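You operate a simulated robot arm through the tools that you are given. There is no shell and no other tool. Be economical: measure what you need, move in short steps, check, and stop when the job is done.

Carry out the task below with a simulated robot arm. There is one attempt and no reset: what you move stays moved.

TASK
Put the steel sleeve from the top of the low bench and the jar of white granulate on the handled tray.
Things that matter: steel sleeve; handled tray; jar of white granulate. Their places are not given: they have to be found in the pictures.

It is judged by the outcome, as a careful person would: the job done as asked, and still so three seconds after it is handed in. It fails if anything else is knocked over, pushed out of place, dropped, spilled or broken.

THE ROBOT
A 7-joint arm with a two-finger parallel gripper, fixed in place. Base frame: the origin is at the foot of the arm, x ahead of it, y to its left, z up; the work surface is at about z = 0. Lengths are in mm, angles in degrees, forces in N, time in s.
With the tool pointing down near the work surface it reaches from about 240 to 620 mm from the base axis. Its first joint turns from -66.0 to 66.0 degrees. Payload 2.6 kg.
Tool frame: the origin (TCP) lies between the finger pads and is the grasp point; the fingertips stand 30 mm ahead of it; z points along the fingers, y is the line along which they close. The gripper opens to 94 mm. The fingers are 28 mm wide and 10 mm thick; the gripper's body (50 by 96 mm) begins 55 mm behind the TCP.
Orientation is that of the tool frame in the base frame, as [roll, pitch, yaw] about the fixed x, y, z axes, in that order (R = Rz(yaw) Ry(pitch) Rx(roll)). With the fingers straight down and closing along the base's y, the tool's x points along the base's -x, its y along +y and its z along -z.

THE INTERFACE
- The arm moves only by the tool arm_command. Its argument "series" is text: rows parted by semicolons, each of 7 numbers parted by spaces: the shift along the tool's x, y, z in mm, then the turn, a rotation vector about the tool's x, y, z in degrees, then the finger opening in mm, from 0 to 94. In form: dx dy dz rx ry rz grip; .... A call has 1 to 8 rows; each row shifts and turns the commanded pose from where the row before left it, along the tool's axes as they then stand. A row lasts 0.2 s, in which the tool goes at most 50 mm and 8.6 degrees; a call with a longer step from one row to the next is refused whole, and so is a gripper value outside its range. A pose out of reach is approached as far as the arm can. The call stops where the force on the tool passes 40 N (or 10 N more than at its start, if that is more) or the arm is blocked; 0.2 s more then pass. The fingers move at their own pace (about 72 mm/s each) and stop on an object; they squeeze with about 39 N. The grip force told is the motor's: it shows also when the fingers shut on nothing. Time passes only in rows, and 0.2 s behind the last, so rows that do not move let the fingers close. It gives the time, the measured TCP pose, the force on the tool (base axes), the opening and the grip force at its end, in the units of the frame above (readings bear some noise), and new pictures: "pictures" is both (left out), scene, wrist or none.
- Cameras (640 x 400 px; columns grow to the right, rows downward): "scene" is fixed at [15.3, 431.4, 542.2]; the picture's right is [-0.88, -0.48, 0.00], its down [-0.37, 0.66, -0.65] and it looks along [0.31, -0.57, -0.76] (base axes); focal length 326 px, centre (320, 200). "wrist" rides on the gripper at [-37, 0, -58] in the tool frame; the picture's right is [0.00, -1.00, 0.00], its down [0.97, 0.00, -0.24] and it looks along [0.24, 0.00, 0.97] (tool axes); focal length 218 px, centre (320, 200).
- locate(camera, pixels): for up to 12 pixels [column, row] of the newest picture of that camera ("zoom" is the newest enlarged one), the place [x, y, z] in the base frame of the surface seen there, good to about 2 mm. No time passes.
- inspect(camera, box): a new picture of the part [left, top, right, bottom] of that camera's present view, enlarged. No time passes.
- finish_job(): hands the job in; it is judged then, once.

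Work in short steps. Measure before you move; look again where a grasp or a placing could have gone wrong, and mend it. You have 60 turns and 120 pictures in all, the two below and enlarged ones among them. Open the gripper and draw the arm clear of the work before you hand the job in, unless the task says otherwise; then end with one line.

The tools are called after "Call:" as name(argument=value, ...) on one line, values as JSON. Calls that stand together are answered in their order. arm_command: Moves the arm, as the interface text tells. Its arguments: {"type":"object","properties":{"series":{"type":"string"},"pictures":{"type":"string","enum":["both","scene","wrist","none"]}},"required":["series"]} The other tools are called the same way: locate (camera, pixels) gives the place of the surface under pixels of a picture; inspect (camera, box) takes an enlarged picture of a part of a camera's view; finish_job () hands the job in.

At the start:

```text
time: 0.0
eef_pos: [322.8, 135.9, 248.9]
orientation: [-180.0, 0.0, -180.0]
ft_force: [0.8, -0.1, -0.1]
opening: 94.4
grasp_force: 0.0
```

scene: 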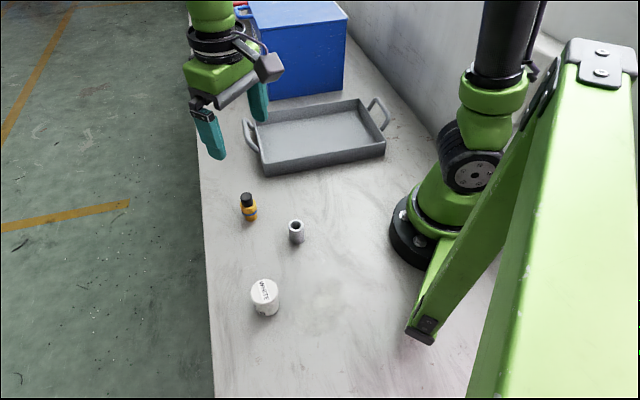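
wrist: 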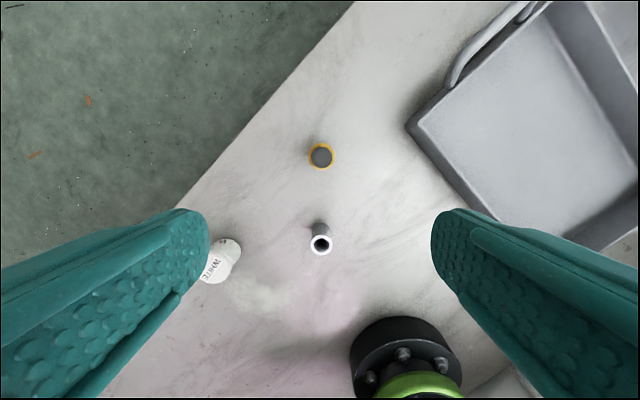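

The scene shows the sleeve near (297,232), the white jar near (265,297), the tray near (315,135) and a yellow bottle near (248,207). I'll measure these and enlarge the view.

Call:
locate(camera="scene", pixels=[[296, 223], [297, 242], [264, 287], [267, 314], [248, 197], [250, 220], [320, 135], [268, 172], [384, 152], [255, 126], [358, 99], [300, 60]])

Call:
inspect(camera="scene", box=[200, 160, 360, 340])

Call:
inspect(camera="scene", box=[190, 0, 430, 190])

Call:
inspect(camera="wrist", box=[180, 120, 400, 320])

```text
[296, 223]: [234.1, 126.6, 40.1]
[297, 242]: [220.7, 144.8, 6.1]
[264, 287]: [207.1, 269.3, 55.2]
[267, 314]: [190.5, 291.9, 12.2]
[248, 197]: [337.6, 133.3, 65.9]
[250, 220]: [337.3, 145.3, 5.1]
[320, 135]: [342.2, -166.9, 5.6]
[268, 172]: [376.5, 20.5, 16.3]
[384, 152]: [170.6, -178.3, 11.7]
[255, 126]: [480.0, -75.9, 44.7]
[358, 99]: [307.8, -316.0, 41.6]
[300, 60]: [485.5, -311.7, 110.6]
```

```text
2.22 times, centred on (280, 250) of scene
```

zoom: 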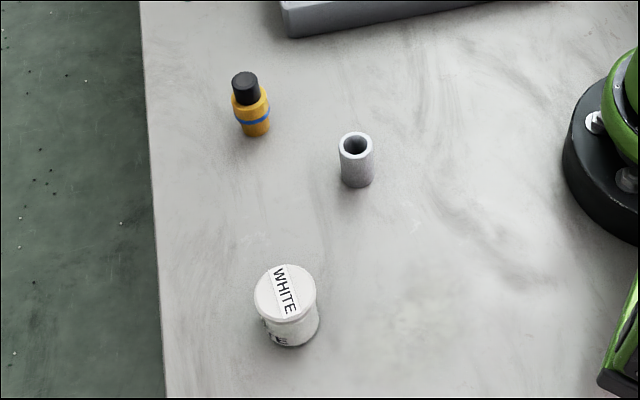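

```text
2.11 times, centred on (310, 95) of scene
```

zoom: 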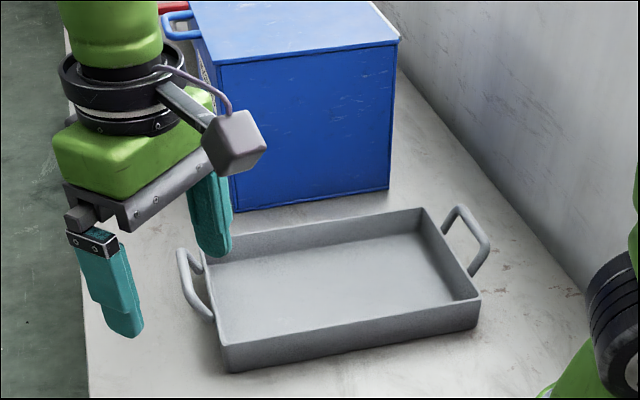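

```text
2.00 times, centred on (290, 220) of wrist
```

zoom: 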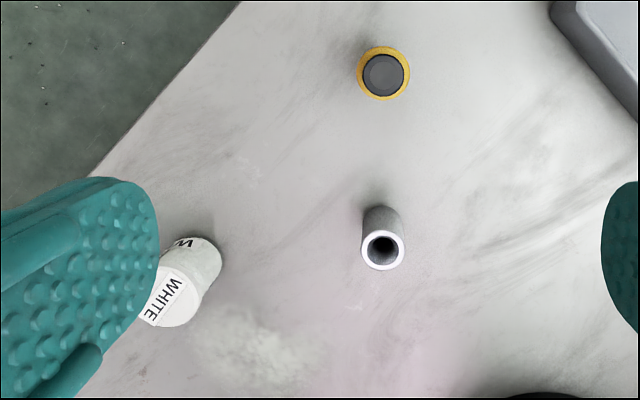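

The sleeve at about (225,137) stands on the work surface. Before trusting it, I want to know whether another sleeve or bench lies out of view, behind the blue box or further ahead. I'll raise the arm and tilt the wrist forward to look.

Call:
arm_command(series="0 -30 -40 0 -8 0 94; 0 -30 -40 0 -8 0 94; 0 -30 -40 0 -8 0 94; 0 -30 -20 0 -8 0 94; 0 -30 0 0 -4 0 94; 0 0 0 0 0 0 94")

```text
time: 1.4
eef_pos: [298.2, -16.2, 384.3]
orientation: [180.0, 36.2, -180.0]
ft_force: [-0.1, 0.1, -0.6]
opening: 94.1
grasp_force: 0.1
```

scene: 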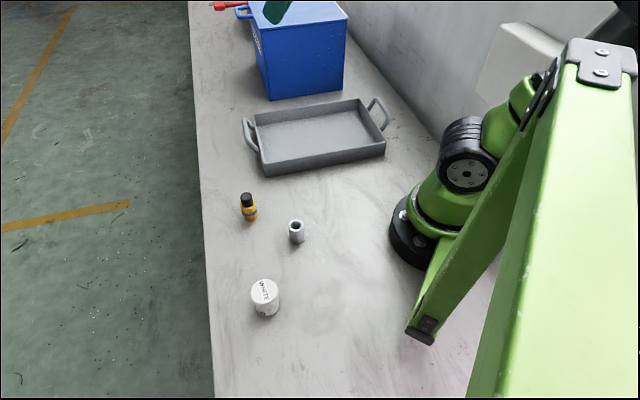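
wrist: 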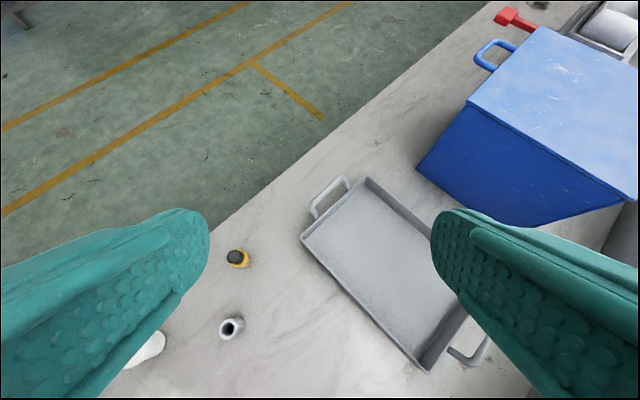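

No other sleeve or bench is in sight beyond the tray, so the worktop is the bench. I'll level the tool and move back over the sleeve.

Call:
arm_command(series="0 30 0 0 8 0 94; 0 30 0 0 8 0 94; 0 30 0 0 8 0 94; 0 30 0 0 8 0 94; 0 31 0 0 4.2 0 94; 0 0 40 0 0 0 94; 0 0 0 0 0 0 94", pictures="none")

```text
time: 3.0
eef_pos: [298.5, 136.8, 344.6]
orientation: [-180.0, -0.1, 180.0]
ft_force: [0.0, -0.2, 0.5]
opening: 93.9
grasp_force: 0.0
```

The tool is level at (298,137,345). I'll move over the sleeve at roughly (226,137) and come down to about z 180.

Call:
arm_command(series="36 0 30 0 0 0 94; 36 0 30 0 0 0 94; 0 0 45 0 0 0 94; 0 0 45 0 0 0 94; 0 0 15 0 0 0 94; 0 0 0 0 0 0 94")

```text
time: 4.4
eef_pos: [225.0, 135.8, 179.4]
orientation: [180.0, -0.2, 180.0]
ft_force: [-0.3, 0.4, 0.5]
opening: 94.0
grasp_force: 0.0
```

scene: 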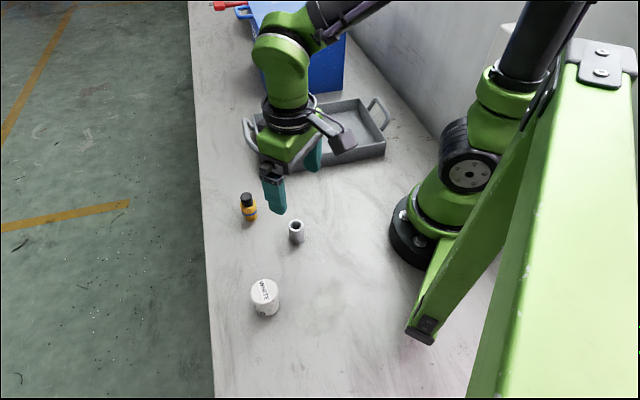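
wrist: 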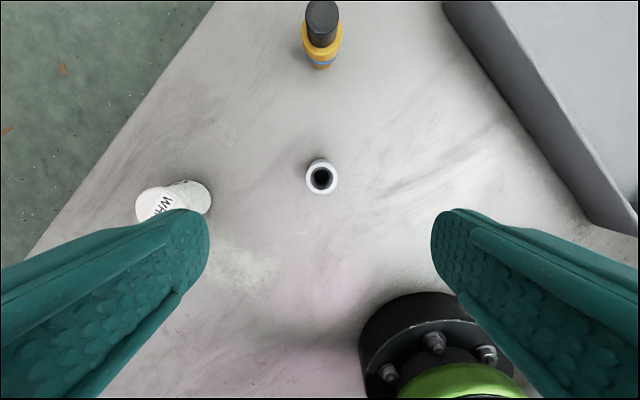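

The sleeve's ring is at (321,178) in the wrist view. I'll measure its rim and the jar.

Call:
locate(camera="wrist", pixels=[[309, 180], [334, 180], [321, 166], [321, 193], [163, 208], [208, 195], [140, 205], [153, 190], [321, 20], [321, 230]])

Call:
locate(camera="scene", pixels=[[290, 226], [303, 226], [296, 220], [296, 231], [251, 292], [279, 290], [264, 280], [266, 302]])

```text
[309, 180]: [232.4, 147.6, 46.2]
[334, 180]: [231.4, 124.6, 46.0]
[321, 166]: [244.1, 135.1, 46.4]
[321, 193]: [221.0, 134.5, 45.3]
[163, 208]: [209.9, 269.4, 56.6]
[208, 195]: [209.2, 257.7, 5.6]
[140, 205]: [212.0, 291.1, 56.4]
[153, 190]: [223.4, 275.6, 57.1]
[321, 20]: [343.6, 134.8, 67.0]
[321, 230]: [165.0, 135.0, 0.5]
```

```text
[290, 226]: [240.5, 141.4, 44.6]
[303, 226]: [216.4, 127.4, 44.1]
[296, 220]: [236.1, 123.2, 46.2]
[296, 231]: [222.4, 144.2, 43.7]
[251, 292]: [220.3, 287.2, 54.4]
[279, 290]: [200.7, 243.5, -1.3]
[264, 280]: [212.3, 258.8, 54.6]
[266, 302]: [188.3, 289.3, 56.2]
```

The sleeve's centre is about (231.5,135.5), 46 mm high and 27 mm across. The jar's centre is about (207,272), 56 mm high. I'll go down on the sleeve to TCP z 37.

Call:
arm_command(series="-6.5 0 30 0 0 0 80; 0 0 40 0 0 0 80; 0 0 35 0 0 0 80; 0 0 25 0 0 0 80; 0 0 12 0 0 0 80; 0 0 0 0 0 0 80")

```text
time: 5.8
eef_pos: [230.8, 137.4, 36.9]
orientation: [-179.9, -0.2, 180.0]
ft_force: [-1.0, 0.0, 0.0]
opening: 80.0
grasp_force: 0.0
```

scene: 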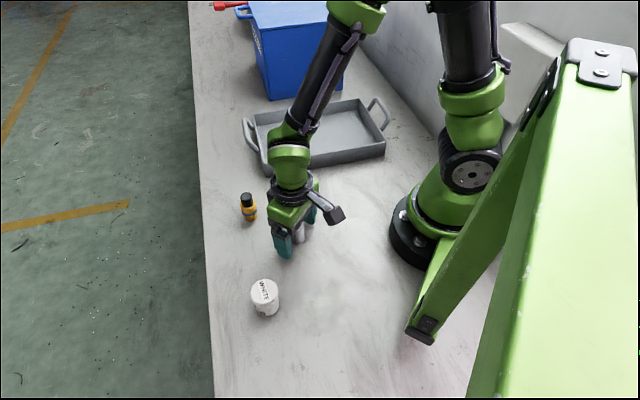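
wrist: 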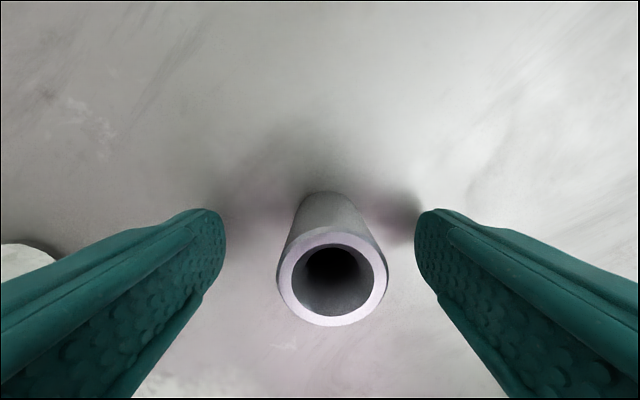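

The sleeve stands between the fingers, slightly to the -y side. I'll nudge 2 mm, close and lift.

Call:
arm_command(series="0 -2 0 0 0 0 50; 0 0 0 0 0 0 20; 0 0 0 0 0 0 10; 0 0 0 0 0 0 10; 0 0 -15 0 0 0 10; 0 0 -40 0 0 0 10; 0 0 -40 0 0 0 10")

```text
time: 7.4
eef_pos: [228.4, 136.3, 132.2]
orientation: [-180.0, -0.2, 180.0]
ft_force: [0.0, 0.3, 0.4]
opening: 28.1
grasp_force: 38.8
```

scene: 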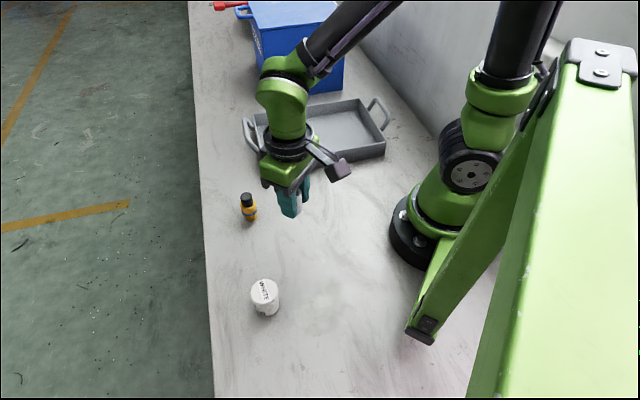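
wrist: 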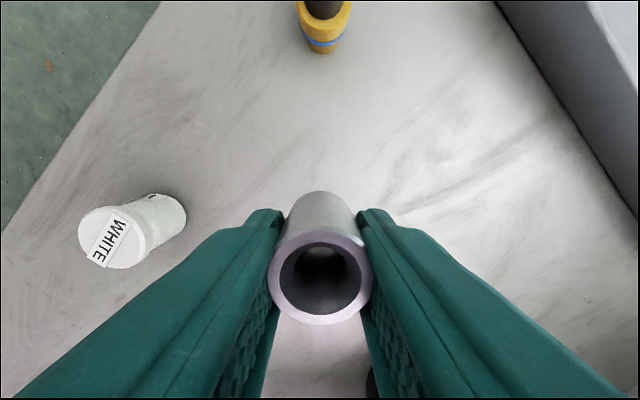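

The sleeve is held, with an opening of 28. I'll raise it and carry it over the tray's far half, at about (300,-175).

Call:
arm_command(series="-20 0 -40 0 0 0 10; -32 -30 -5 0 0 0 10; -20 -45 0 0 0 0 10; 0 -48 0 0 0 0 10; 0 -48 0 0 0 0 10; 0 -48 0 0 0 0 10; 0 -48 0 0 0 0 10; 0 -44 0 0 0 0 10")

```text
time: 9.2
eef_pos: [303.4, -176.0, 177.2]
orientation: [180.0, -0.2, -179.9]
ft_force: [-0.2, -1.2, -0.7]
opening: 28.3
grasp_force: 38.9
```

scene: 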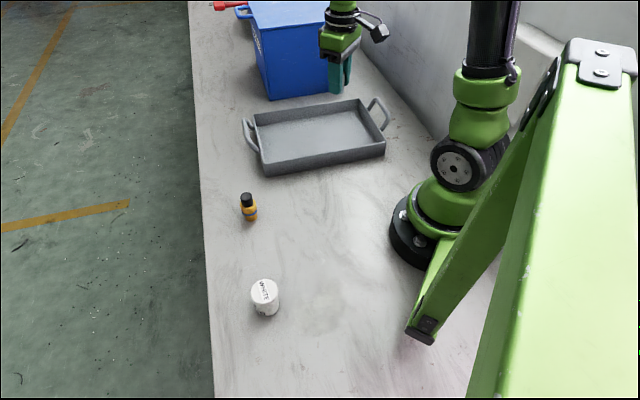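
wrist: 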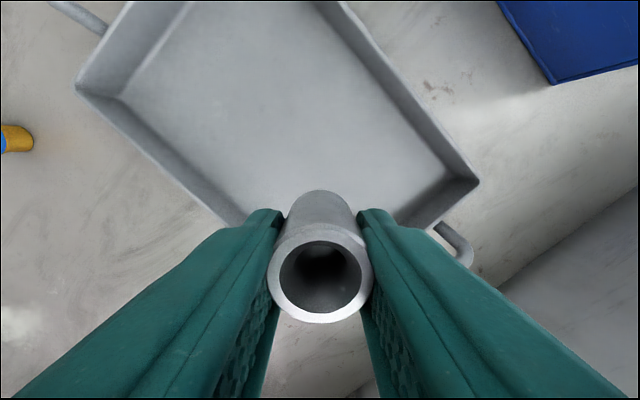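

I'm over the tray. I'll measure its rim and floor precisely.

Call:
locate(camera="scene", pixels=[[263, 161], [384, 142], [359, 98], [255, 113], [320, 135], [290, 150], [365, 137], [340, 115], [272, 125], [267, 157], [300, 110]])

Call:
locate(camera="wrist", pixels=[[77, 90], [478, 184], [120, 100], [240, 200], [340, 180], [400, 200], [440, 185], [250, 100]])

Call:
inspect(camera="scene", box=[230, 80, 400, 190])

```text
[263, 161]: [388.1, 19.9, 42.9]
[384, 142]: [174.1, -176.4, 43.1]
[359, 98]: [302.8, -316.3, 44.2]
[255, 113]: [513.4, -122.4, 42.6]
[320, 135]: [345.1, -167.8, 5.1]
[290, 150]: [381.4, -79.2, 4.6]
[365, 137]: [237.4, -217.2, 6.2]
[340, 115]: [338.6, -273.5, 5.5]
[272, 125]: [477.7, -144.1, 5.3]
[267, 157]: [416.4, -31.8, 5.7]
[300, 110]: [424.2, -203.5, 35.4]
```

```text
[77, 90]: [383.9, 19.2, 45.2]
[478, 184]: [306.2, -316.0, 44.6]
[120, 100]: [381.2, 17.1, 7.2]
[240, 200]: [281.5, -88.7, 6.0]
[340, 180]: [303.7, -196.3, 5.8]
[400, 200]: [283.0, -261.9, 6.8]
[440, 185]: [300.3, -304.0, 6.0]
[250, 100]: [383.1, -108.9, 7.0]
```

```text
3.64 times, centred on (315, 135) of scene
```

zoom: 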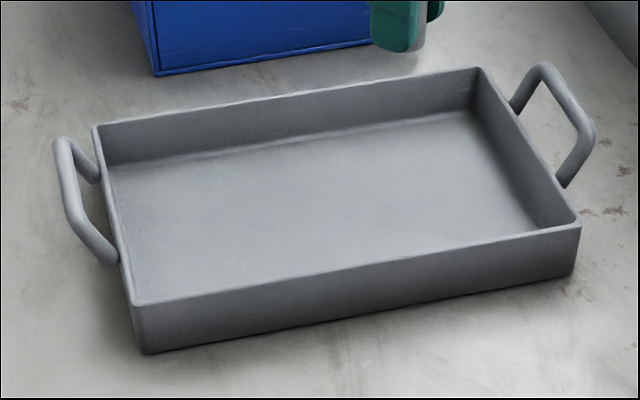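

Tray centre is about (344,-149) with its floor at about 5.5 and rim at 44. I'll lower the sleeve at (304,-186) until its base is just above the floor.

Call:
arm_command(series="0 -10 30 0 0 0 10; 0 0 40 0 0 0 10; 0 0 35 0 0 0 10; 0 0 20 0 0 0 10; 0 0 5 0 0 0 10; 0 0 2 0 0 0 10; 0 0 0 0 0 0 10")

```text
time: 10.8
eef_pos: [303.8, -186.3, 45.9]
orientation: [-179.9, -0.2, -180.0]
ft_force: [0.6, -0.7, 0.0]
opening: 28.2
grasp_force: 38.9
```

scene: 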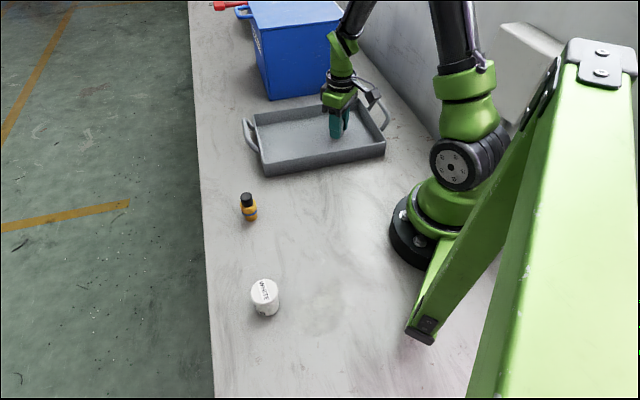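
wrist: 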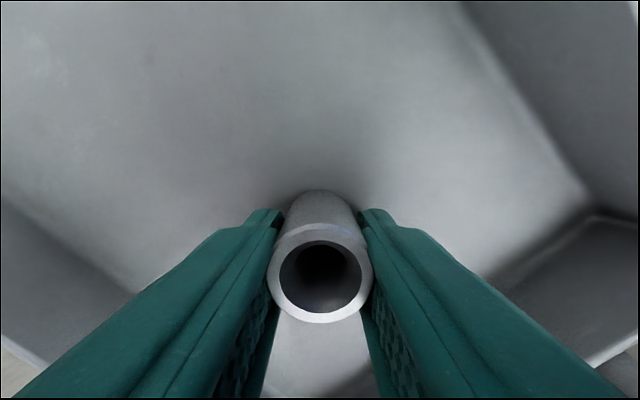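

The sleeve is upright with no contact yet. I'll ease it down 1 mm at a time.

Call:
arm_command(series="0 0 1 0 0 0 10; 0 0 1 0 0 0 10; 0 0 0 0 0 0 10", pictures="none")

```text
time: 11.6
eef_pos: [303.1, -186.5, 43.9]
orientation: [180.0, -0.2, 180.0]
ft_force: [-0.3, 0.1, -0.9]
opening: 28.1
grasp_force: 38.6
```

Call:
arm_command(series="0 0 1 0 0 0 10; 0 0 0 0 0 0 10", pictures="none")

```text
time: 12.2
eef_pos: [303.1, -185.9, 42.6]
orientation: [-180.0, -0.2, 179.9]
ft_force: [-1.0, 1.5, 7.4]
opening: 28.2
grasp_force: 38.2
```

The force is now 7 N up, so the sleeve rests on the tray floor. I'll release it with a moderate opening and rise straight up.

Call:
arm_command(series="0 0 0 0 0 0 40; 0 0 0 0 0 0 60; 0 0 0 0 0 0 70; 0 0 -20 0 0 0 70; 0 0 -40 0 0 0 70; 0 0 -45 0 0 0 70; 0 0 -40 0 0 0 94")

```text
time: 13.8
eef_pos: [303.4, -184.7, 187.2]
orientation: [-180.0, -0.3, -179.9]
ft_force: [0.5, 0.6, 0.1]
opening: 93.8
grasp_force: 0.0
```

scene: 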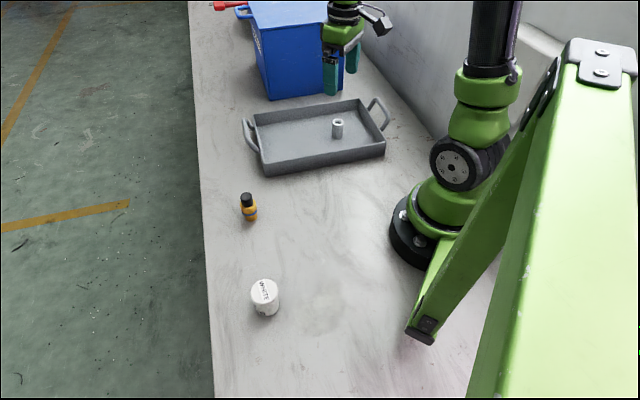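
wrist: 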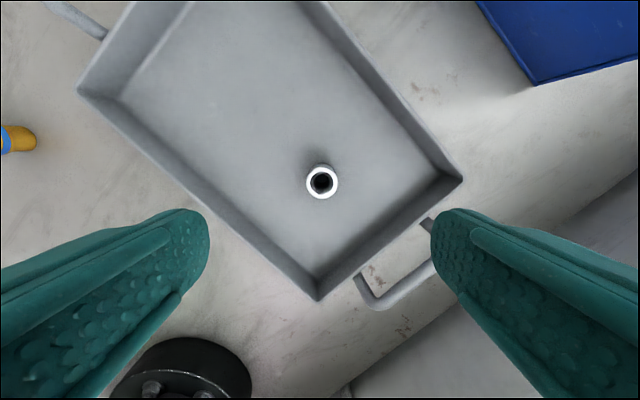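

The sleeve stands in the tray. Now I'll go to the jar at about (207,272).

Call:
arm_command(series="0 48 0 0 0 0 94; 0 48 0 0 0 0 94; 0 48 0 0 0 0 94; 0 48 0 0 0 0 94; 0 48 0 0 0 0 94; 0 48 0 0 0 0 94; 15 45 0 0 0 0 94; 20 40 0 0 0 0 94", pictures="none")

Call:
arm_command(series="25 40 0 0 0 0 94; 30 36 0 0 0 0 94; 6 8 10 0 0 0 94; 0 0 0 0 0 0 94")

```text
time: 15.6
eef_pos: [268.2, 187.3, 188.2]
orientation: [-180.0, -0.2, 179.9]
ft_force: [0.2, 0.0, 0.2]
opening: 94.0
grasp_force: 0.0
```

```text
time: 16.6
eef_pos: [207.7, 269.6, 177.5]
orientation: [180.0, -0.2, -179.9]
ft_force: [0.2, -0.4, 0.6]
opening: 94.1
grasp_force: 0.1
```

scene: 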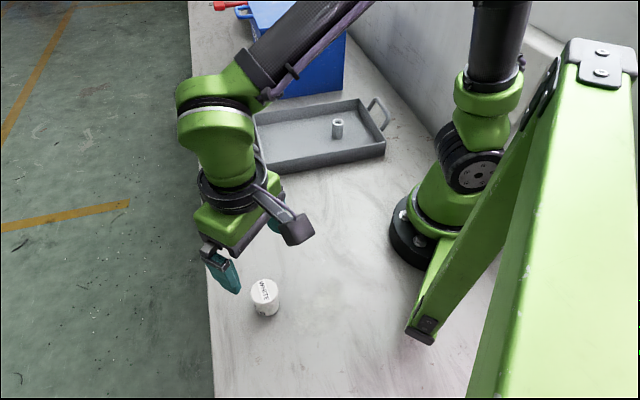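
wrist: 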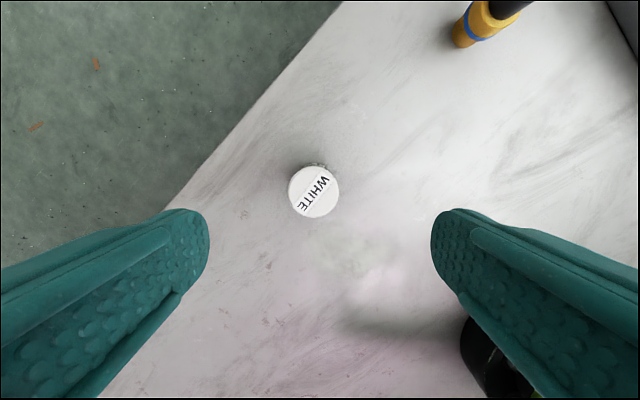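

Call:
locate(camera="wrist", pixels=[[290, 191], [338, 191], [314, 168], [314, 215], [314, 191]])

Call:
inspect(camera="wrist", box=[260, 140, 370, 240])

```text
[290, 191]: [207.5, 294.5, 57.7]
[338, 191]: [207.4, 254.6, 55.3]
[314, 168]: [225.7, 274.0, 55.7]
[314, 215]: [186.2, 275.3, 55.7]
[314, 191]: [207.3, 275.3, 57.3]
```

```text
4.00 times, centred on (315, 190) of wrist
```

zoom: 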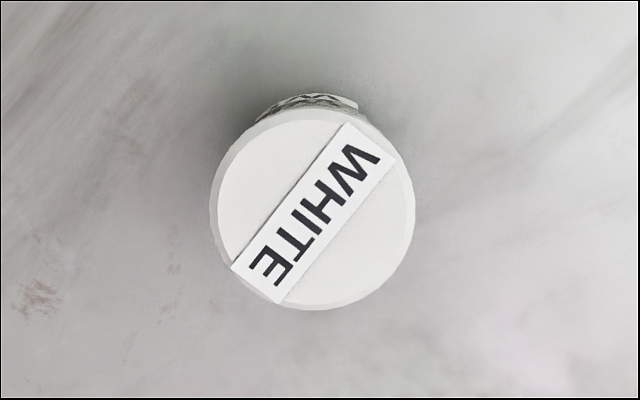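

The jar lid's centre is about (206.5,274.5), about 41 mm across. I'll align and descend to z 36.

Call:
arm_command(series="1 4.5 30 0 0 0 94; 0 0 40 0 0 0 94; 0 0 35 0 0 0 94; 0 0 25 0 0 0 94; 0 0 11 0 0 0 94; 0 0 0 0 0 0 94")

```text
time: 18.0
eef_pos: [206.2, 276.4, 37.6]
orientation: [180.0, -0.2, -179.9]
ft_force: [-0.3, 0.6, 0.5]
opening: 94.1
grasp_force: 0.0
```

scene: 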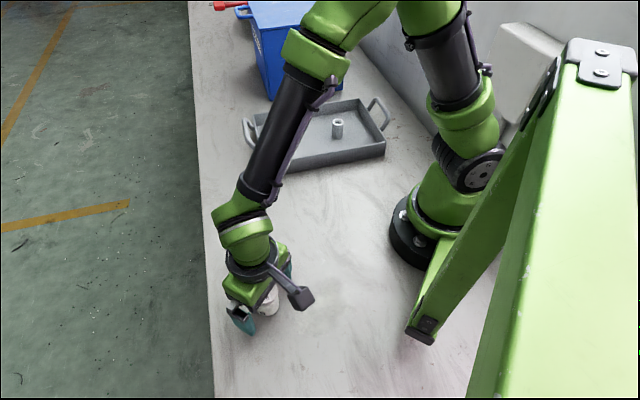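
wrist: 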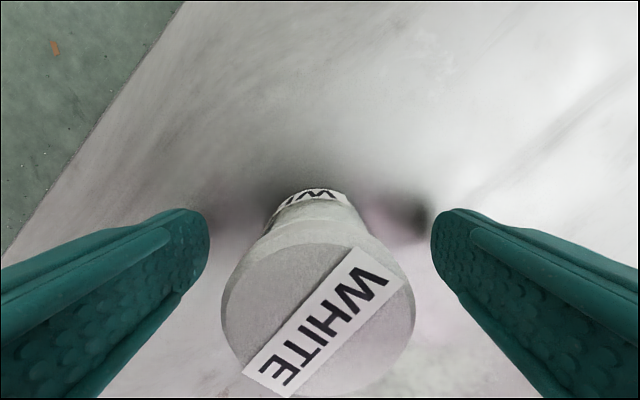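

The jar is centred between the fingers. I'll close and lift a little.

Call:
arm_command(series="0 0 0 0 0 0 60; 0 0 0 0 0 0 35; 0 0 0 0 0 0 25; 0 0 0 0 0 0 25; 0 0 -10 0 0 0 25; 0 0 -30 0 0 0 25; 0 0 0 0 0 0 25")

```text
time: 19.6
eef_pos: [206.4, 275.4, 77.3]
orientation: [-180.0, -0.1, -180.0]
ft_force: [-0.1, 0.1, -0.6]
opening: 43.0
grasp_force: 38.9
```

scene: 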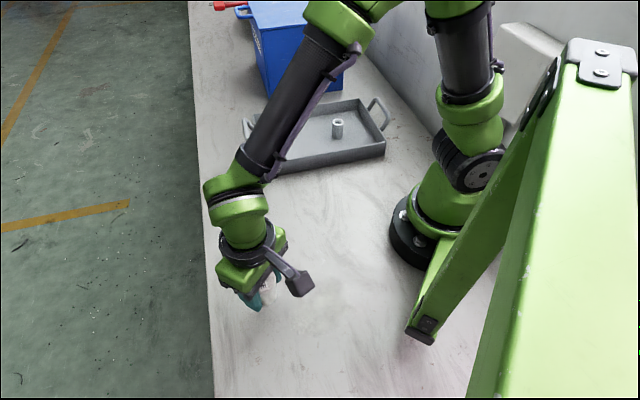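
wrist: 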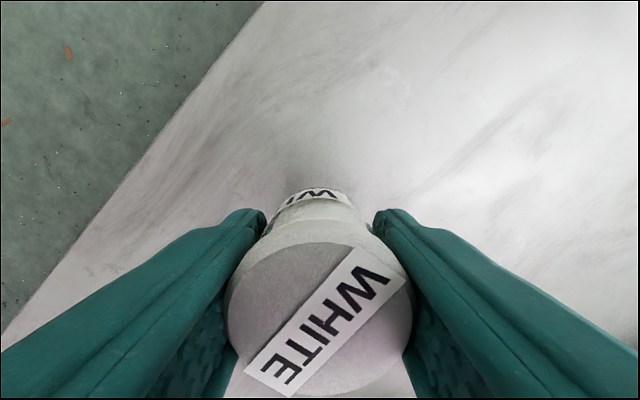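

The jar is held upright, with an opening of 43. I'll raise it and carry it back toward the tray.

Call:
arm_command(series="0 0 -30 0 0 0 25; 0 0 -45 0 0 0 25; 0 0 -35 0 0 0 25; -25 -25 0 0 0 0 25; -25 -35 0 0 0 0 25; -25 -35 0 0 0 0 25; -25 -35 0 0 0 0 25; -20 -40 0 0 0 0 25", pictures="none")

Call:
arm_command(series="-20 -40 0 0 0 0 25; -20 -40 0 0 0 0 25; -16 -40 0 0 0 0 25; 0 -40 0 0 0 0 25; 0 -35 0 0 0 0 25; 0 -20 0 0 0 0 25; 0 0 0 0 0 0 25")

```text
time: 21.4
eef_pos: [324.9, 105.9, 188.7]
orientation: [179.9, -0.2, -179.9]
ft_force: [-0.2, -0.7, 0.1]
opening: 43.0
grasp_force: 38.7
```

```text
time: 23.0
eef_pos: [383.2, -107.6, 187.3]
orientation: [179.9, -0.1, -180.0]
ft_force: [0.1, -1.1, 0.0]
opening: 42.7
grasp_force: 38.6
```

scene: 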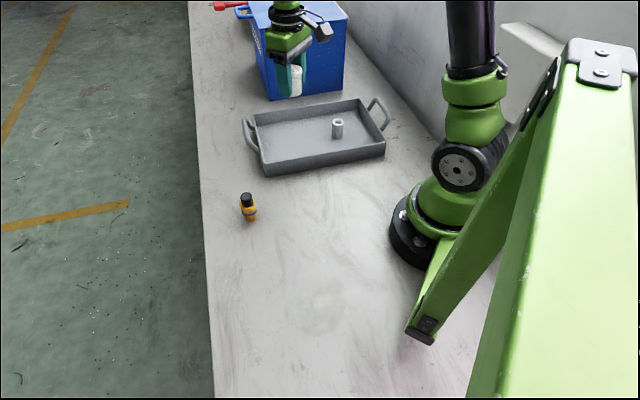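
wrist: 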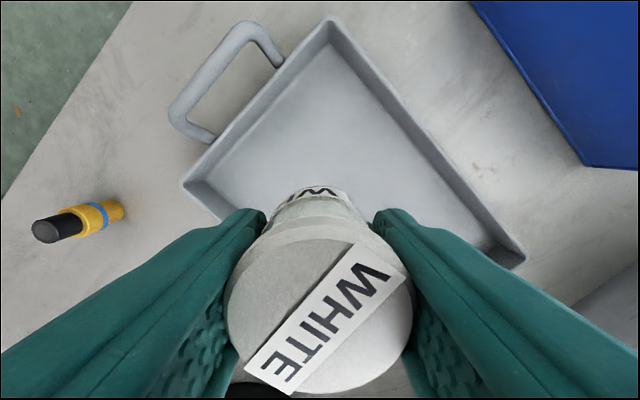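

The bottle is still standing and the jar is over the tray's empty half. I'll lower it to just above the floor.

Call:
arm_command(series="0 -3 35 0 0 0 25; 0 0 40 0 0 0 25; 0 0 35 0 0 0 25; 0 0 20 0 0 0 25; 0 0 8 0 0 0 25; 0 0 2 0 0 0 25; 0 0 0 0 0 0 25")

Call:
arm_command(series="0 0 1 0 0 0 25; 0 0 1 0 0 0 25; 0 0 0 0 0 0 25", pictures="none")

```text
time: 24.6
eef_pos: [382.2, -111.6, 45.6]
orientation: [180.0, -0.2, 179.9]
ft_force: [-0.1, -0.6, -1.0]
opening: 42.5
grasp_force: 38.9
```

scene: 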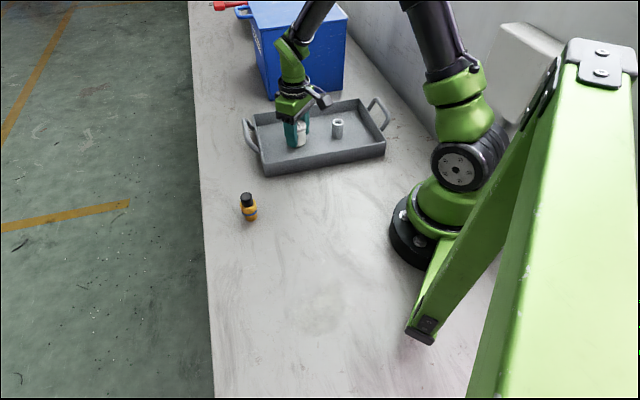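
wrist: 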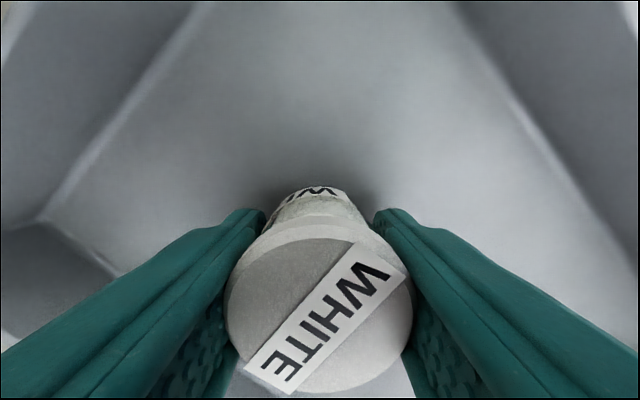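

```text
time: 25.4
eef_pos: [380.9, -112.8, 43.9]
orientation: [180.0, -0.2, -180.0]
ft_force: [-0.1, -0.4, -0.4]
opening: 42.7
grasp_force: 39.3
```

There is no contact yet, so I'll ease down further.

Call:
arm_command(series="0 0 1 0 0 0 25; 0 0 0 0 0 0 25", pictures="none")

```text
time: 26.0
eef_pos: [381.1, -113.0, 44.1]
orientation: [180.0, -0.2, -180.0]
ft_force: [-0.5, -0.1, -0.5]
opening: 42.9
grasp_force: 38.9
```

Call:
arm_command(series="0 0 1 0 0 0 25; 0 0 0 0 0 0 25", pictures="none")

```text
time: 26.6
eef_pos: [381.8, -113.6, 42.5]
orientation: [180.0, -0.1, 179.9]
ft_force: [-6.1, 1.2, 18.0]
opening: 42.6
grasp_force: 39.0
```

The force is 18 N up, so the jar is on the floor. I'll back off half a millimetre, release and rise.

Call:
arm_command(series="0 0 -0.5 0 0 0 25; 0 0 0 0 0 0 55; 0 0 0 0 0 0 75; 0 0 0 0 0 0 80; 0 0 -20 0 0 0 80; 0 0 -40 0 0 0 80; 0 0 -45 0 0 0 80; 0 0 -45 0 0 0 80")

```text
time: 28.4
eef_pos: [382.8, -112.8, 193.6]
orientation: [-180.0, -0.2, -179.9]
ft_force: [0.4, -1.0, -0.2]
opening: 80.1
grasp_force: 0.0
```

scene: 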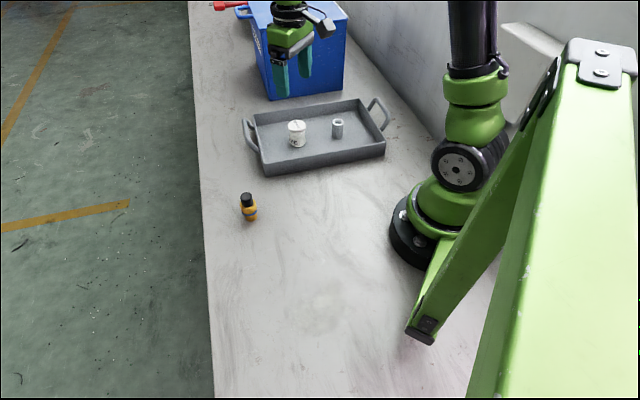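
wrist: 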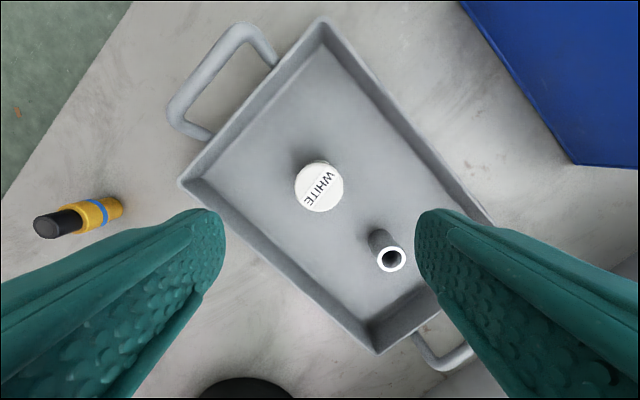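

Both pieces stand upright in the tray and the bottle hasn't been disturbed. I'll move the arm up and clear of the tray.

Call:
arm_command(series="0 30 -40 0 0 0 94; 0 45 -10 0 0 0 94; 0 45 0 0 0 0 94; 0 45 0 0 0 0 94; 0 0 0 0 0 0 94", pictures="scene")

```text
time: 29.6
eef_pos: [381.2, 53.2, 242.2]
orientation: [180.0, -0.2, 180.0]
ft_force: [0.0, 0.6, 0.2]
opening: 93.9
grasp_force: 0.1
```

scene: 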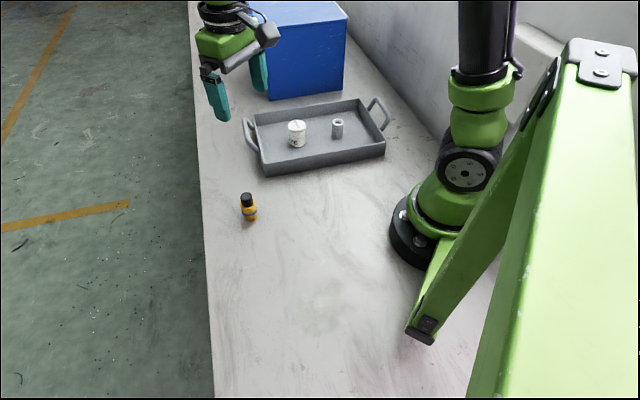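

The arm is clear of the tray and everything is standing, so I'm handing the job in.

Call:
finish_job()

```text
The job is handed in.
```

The steel sleeve and the jar of white granulate are both standing upright on the handled tray, nothing else was moved, and the job is handed in.
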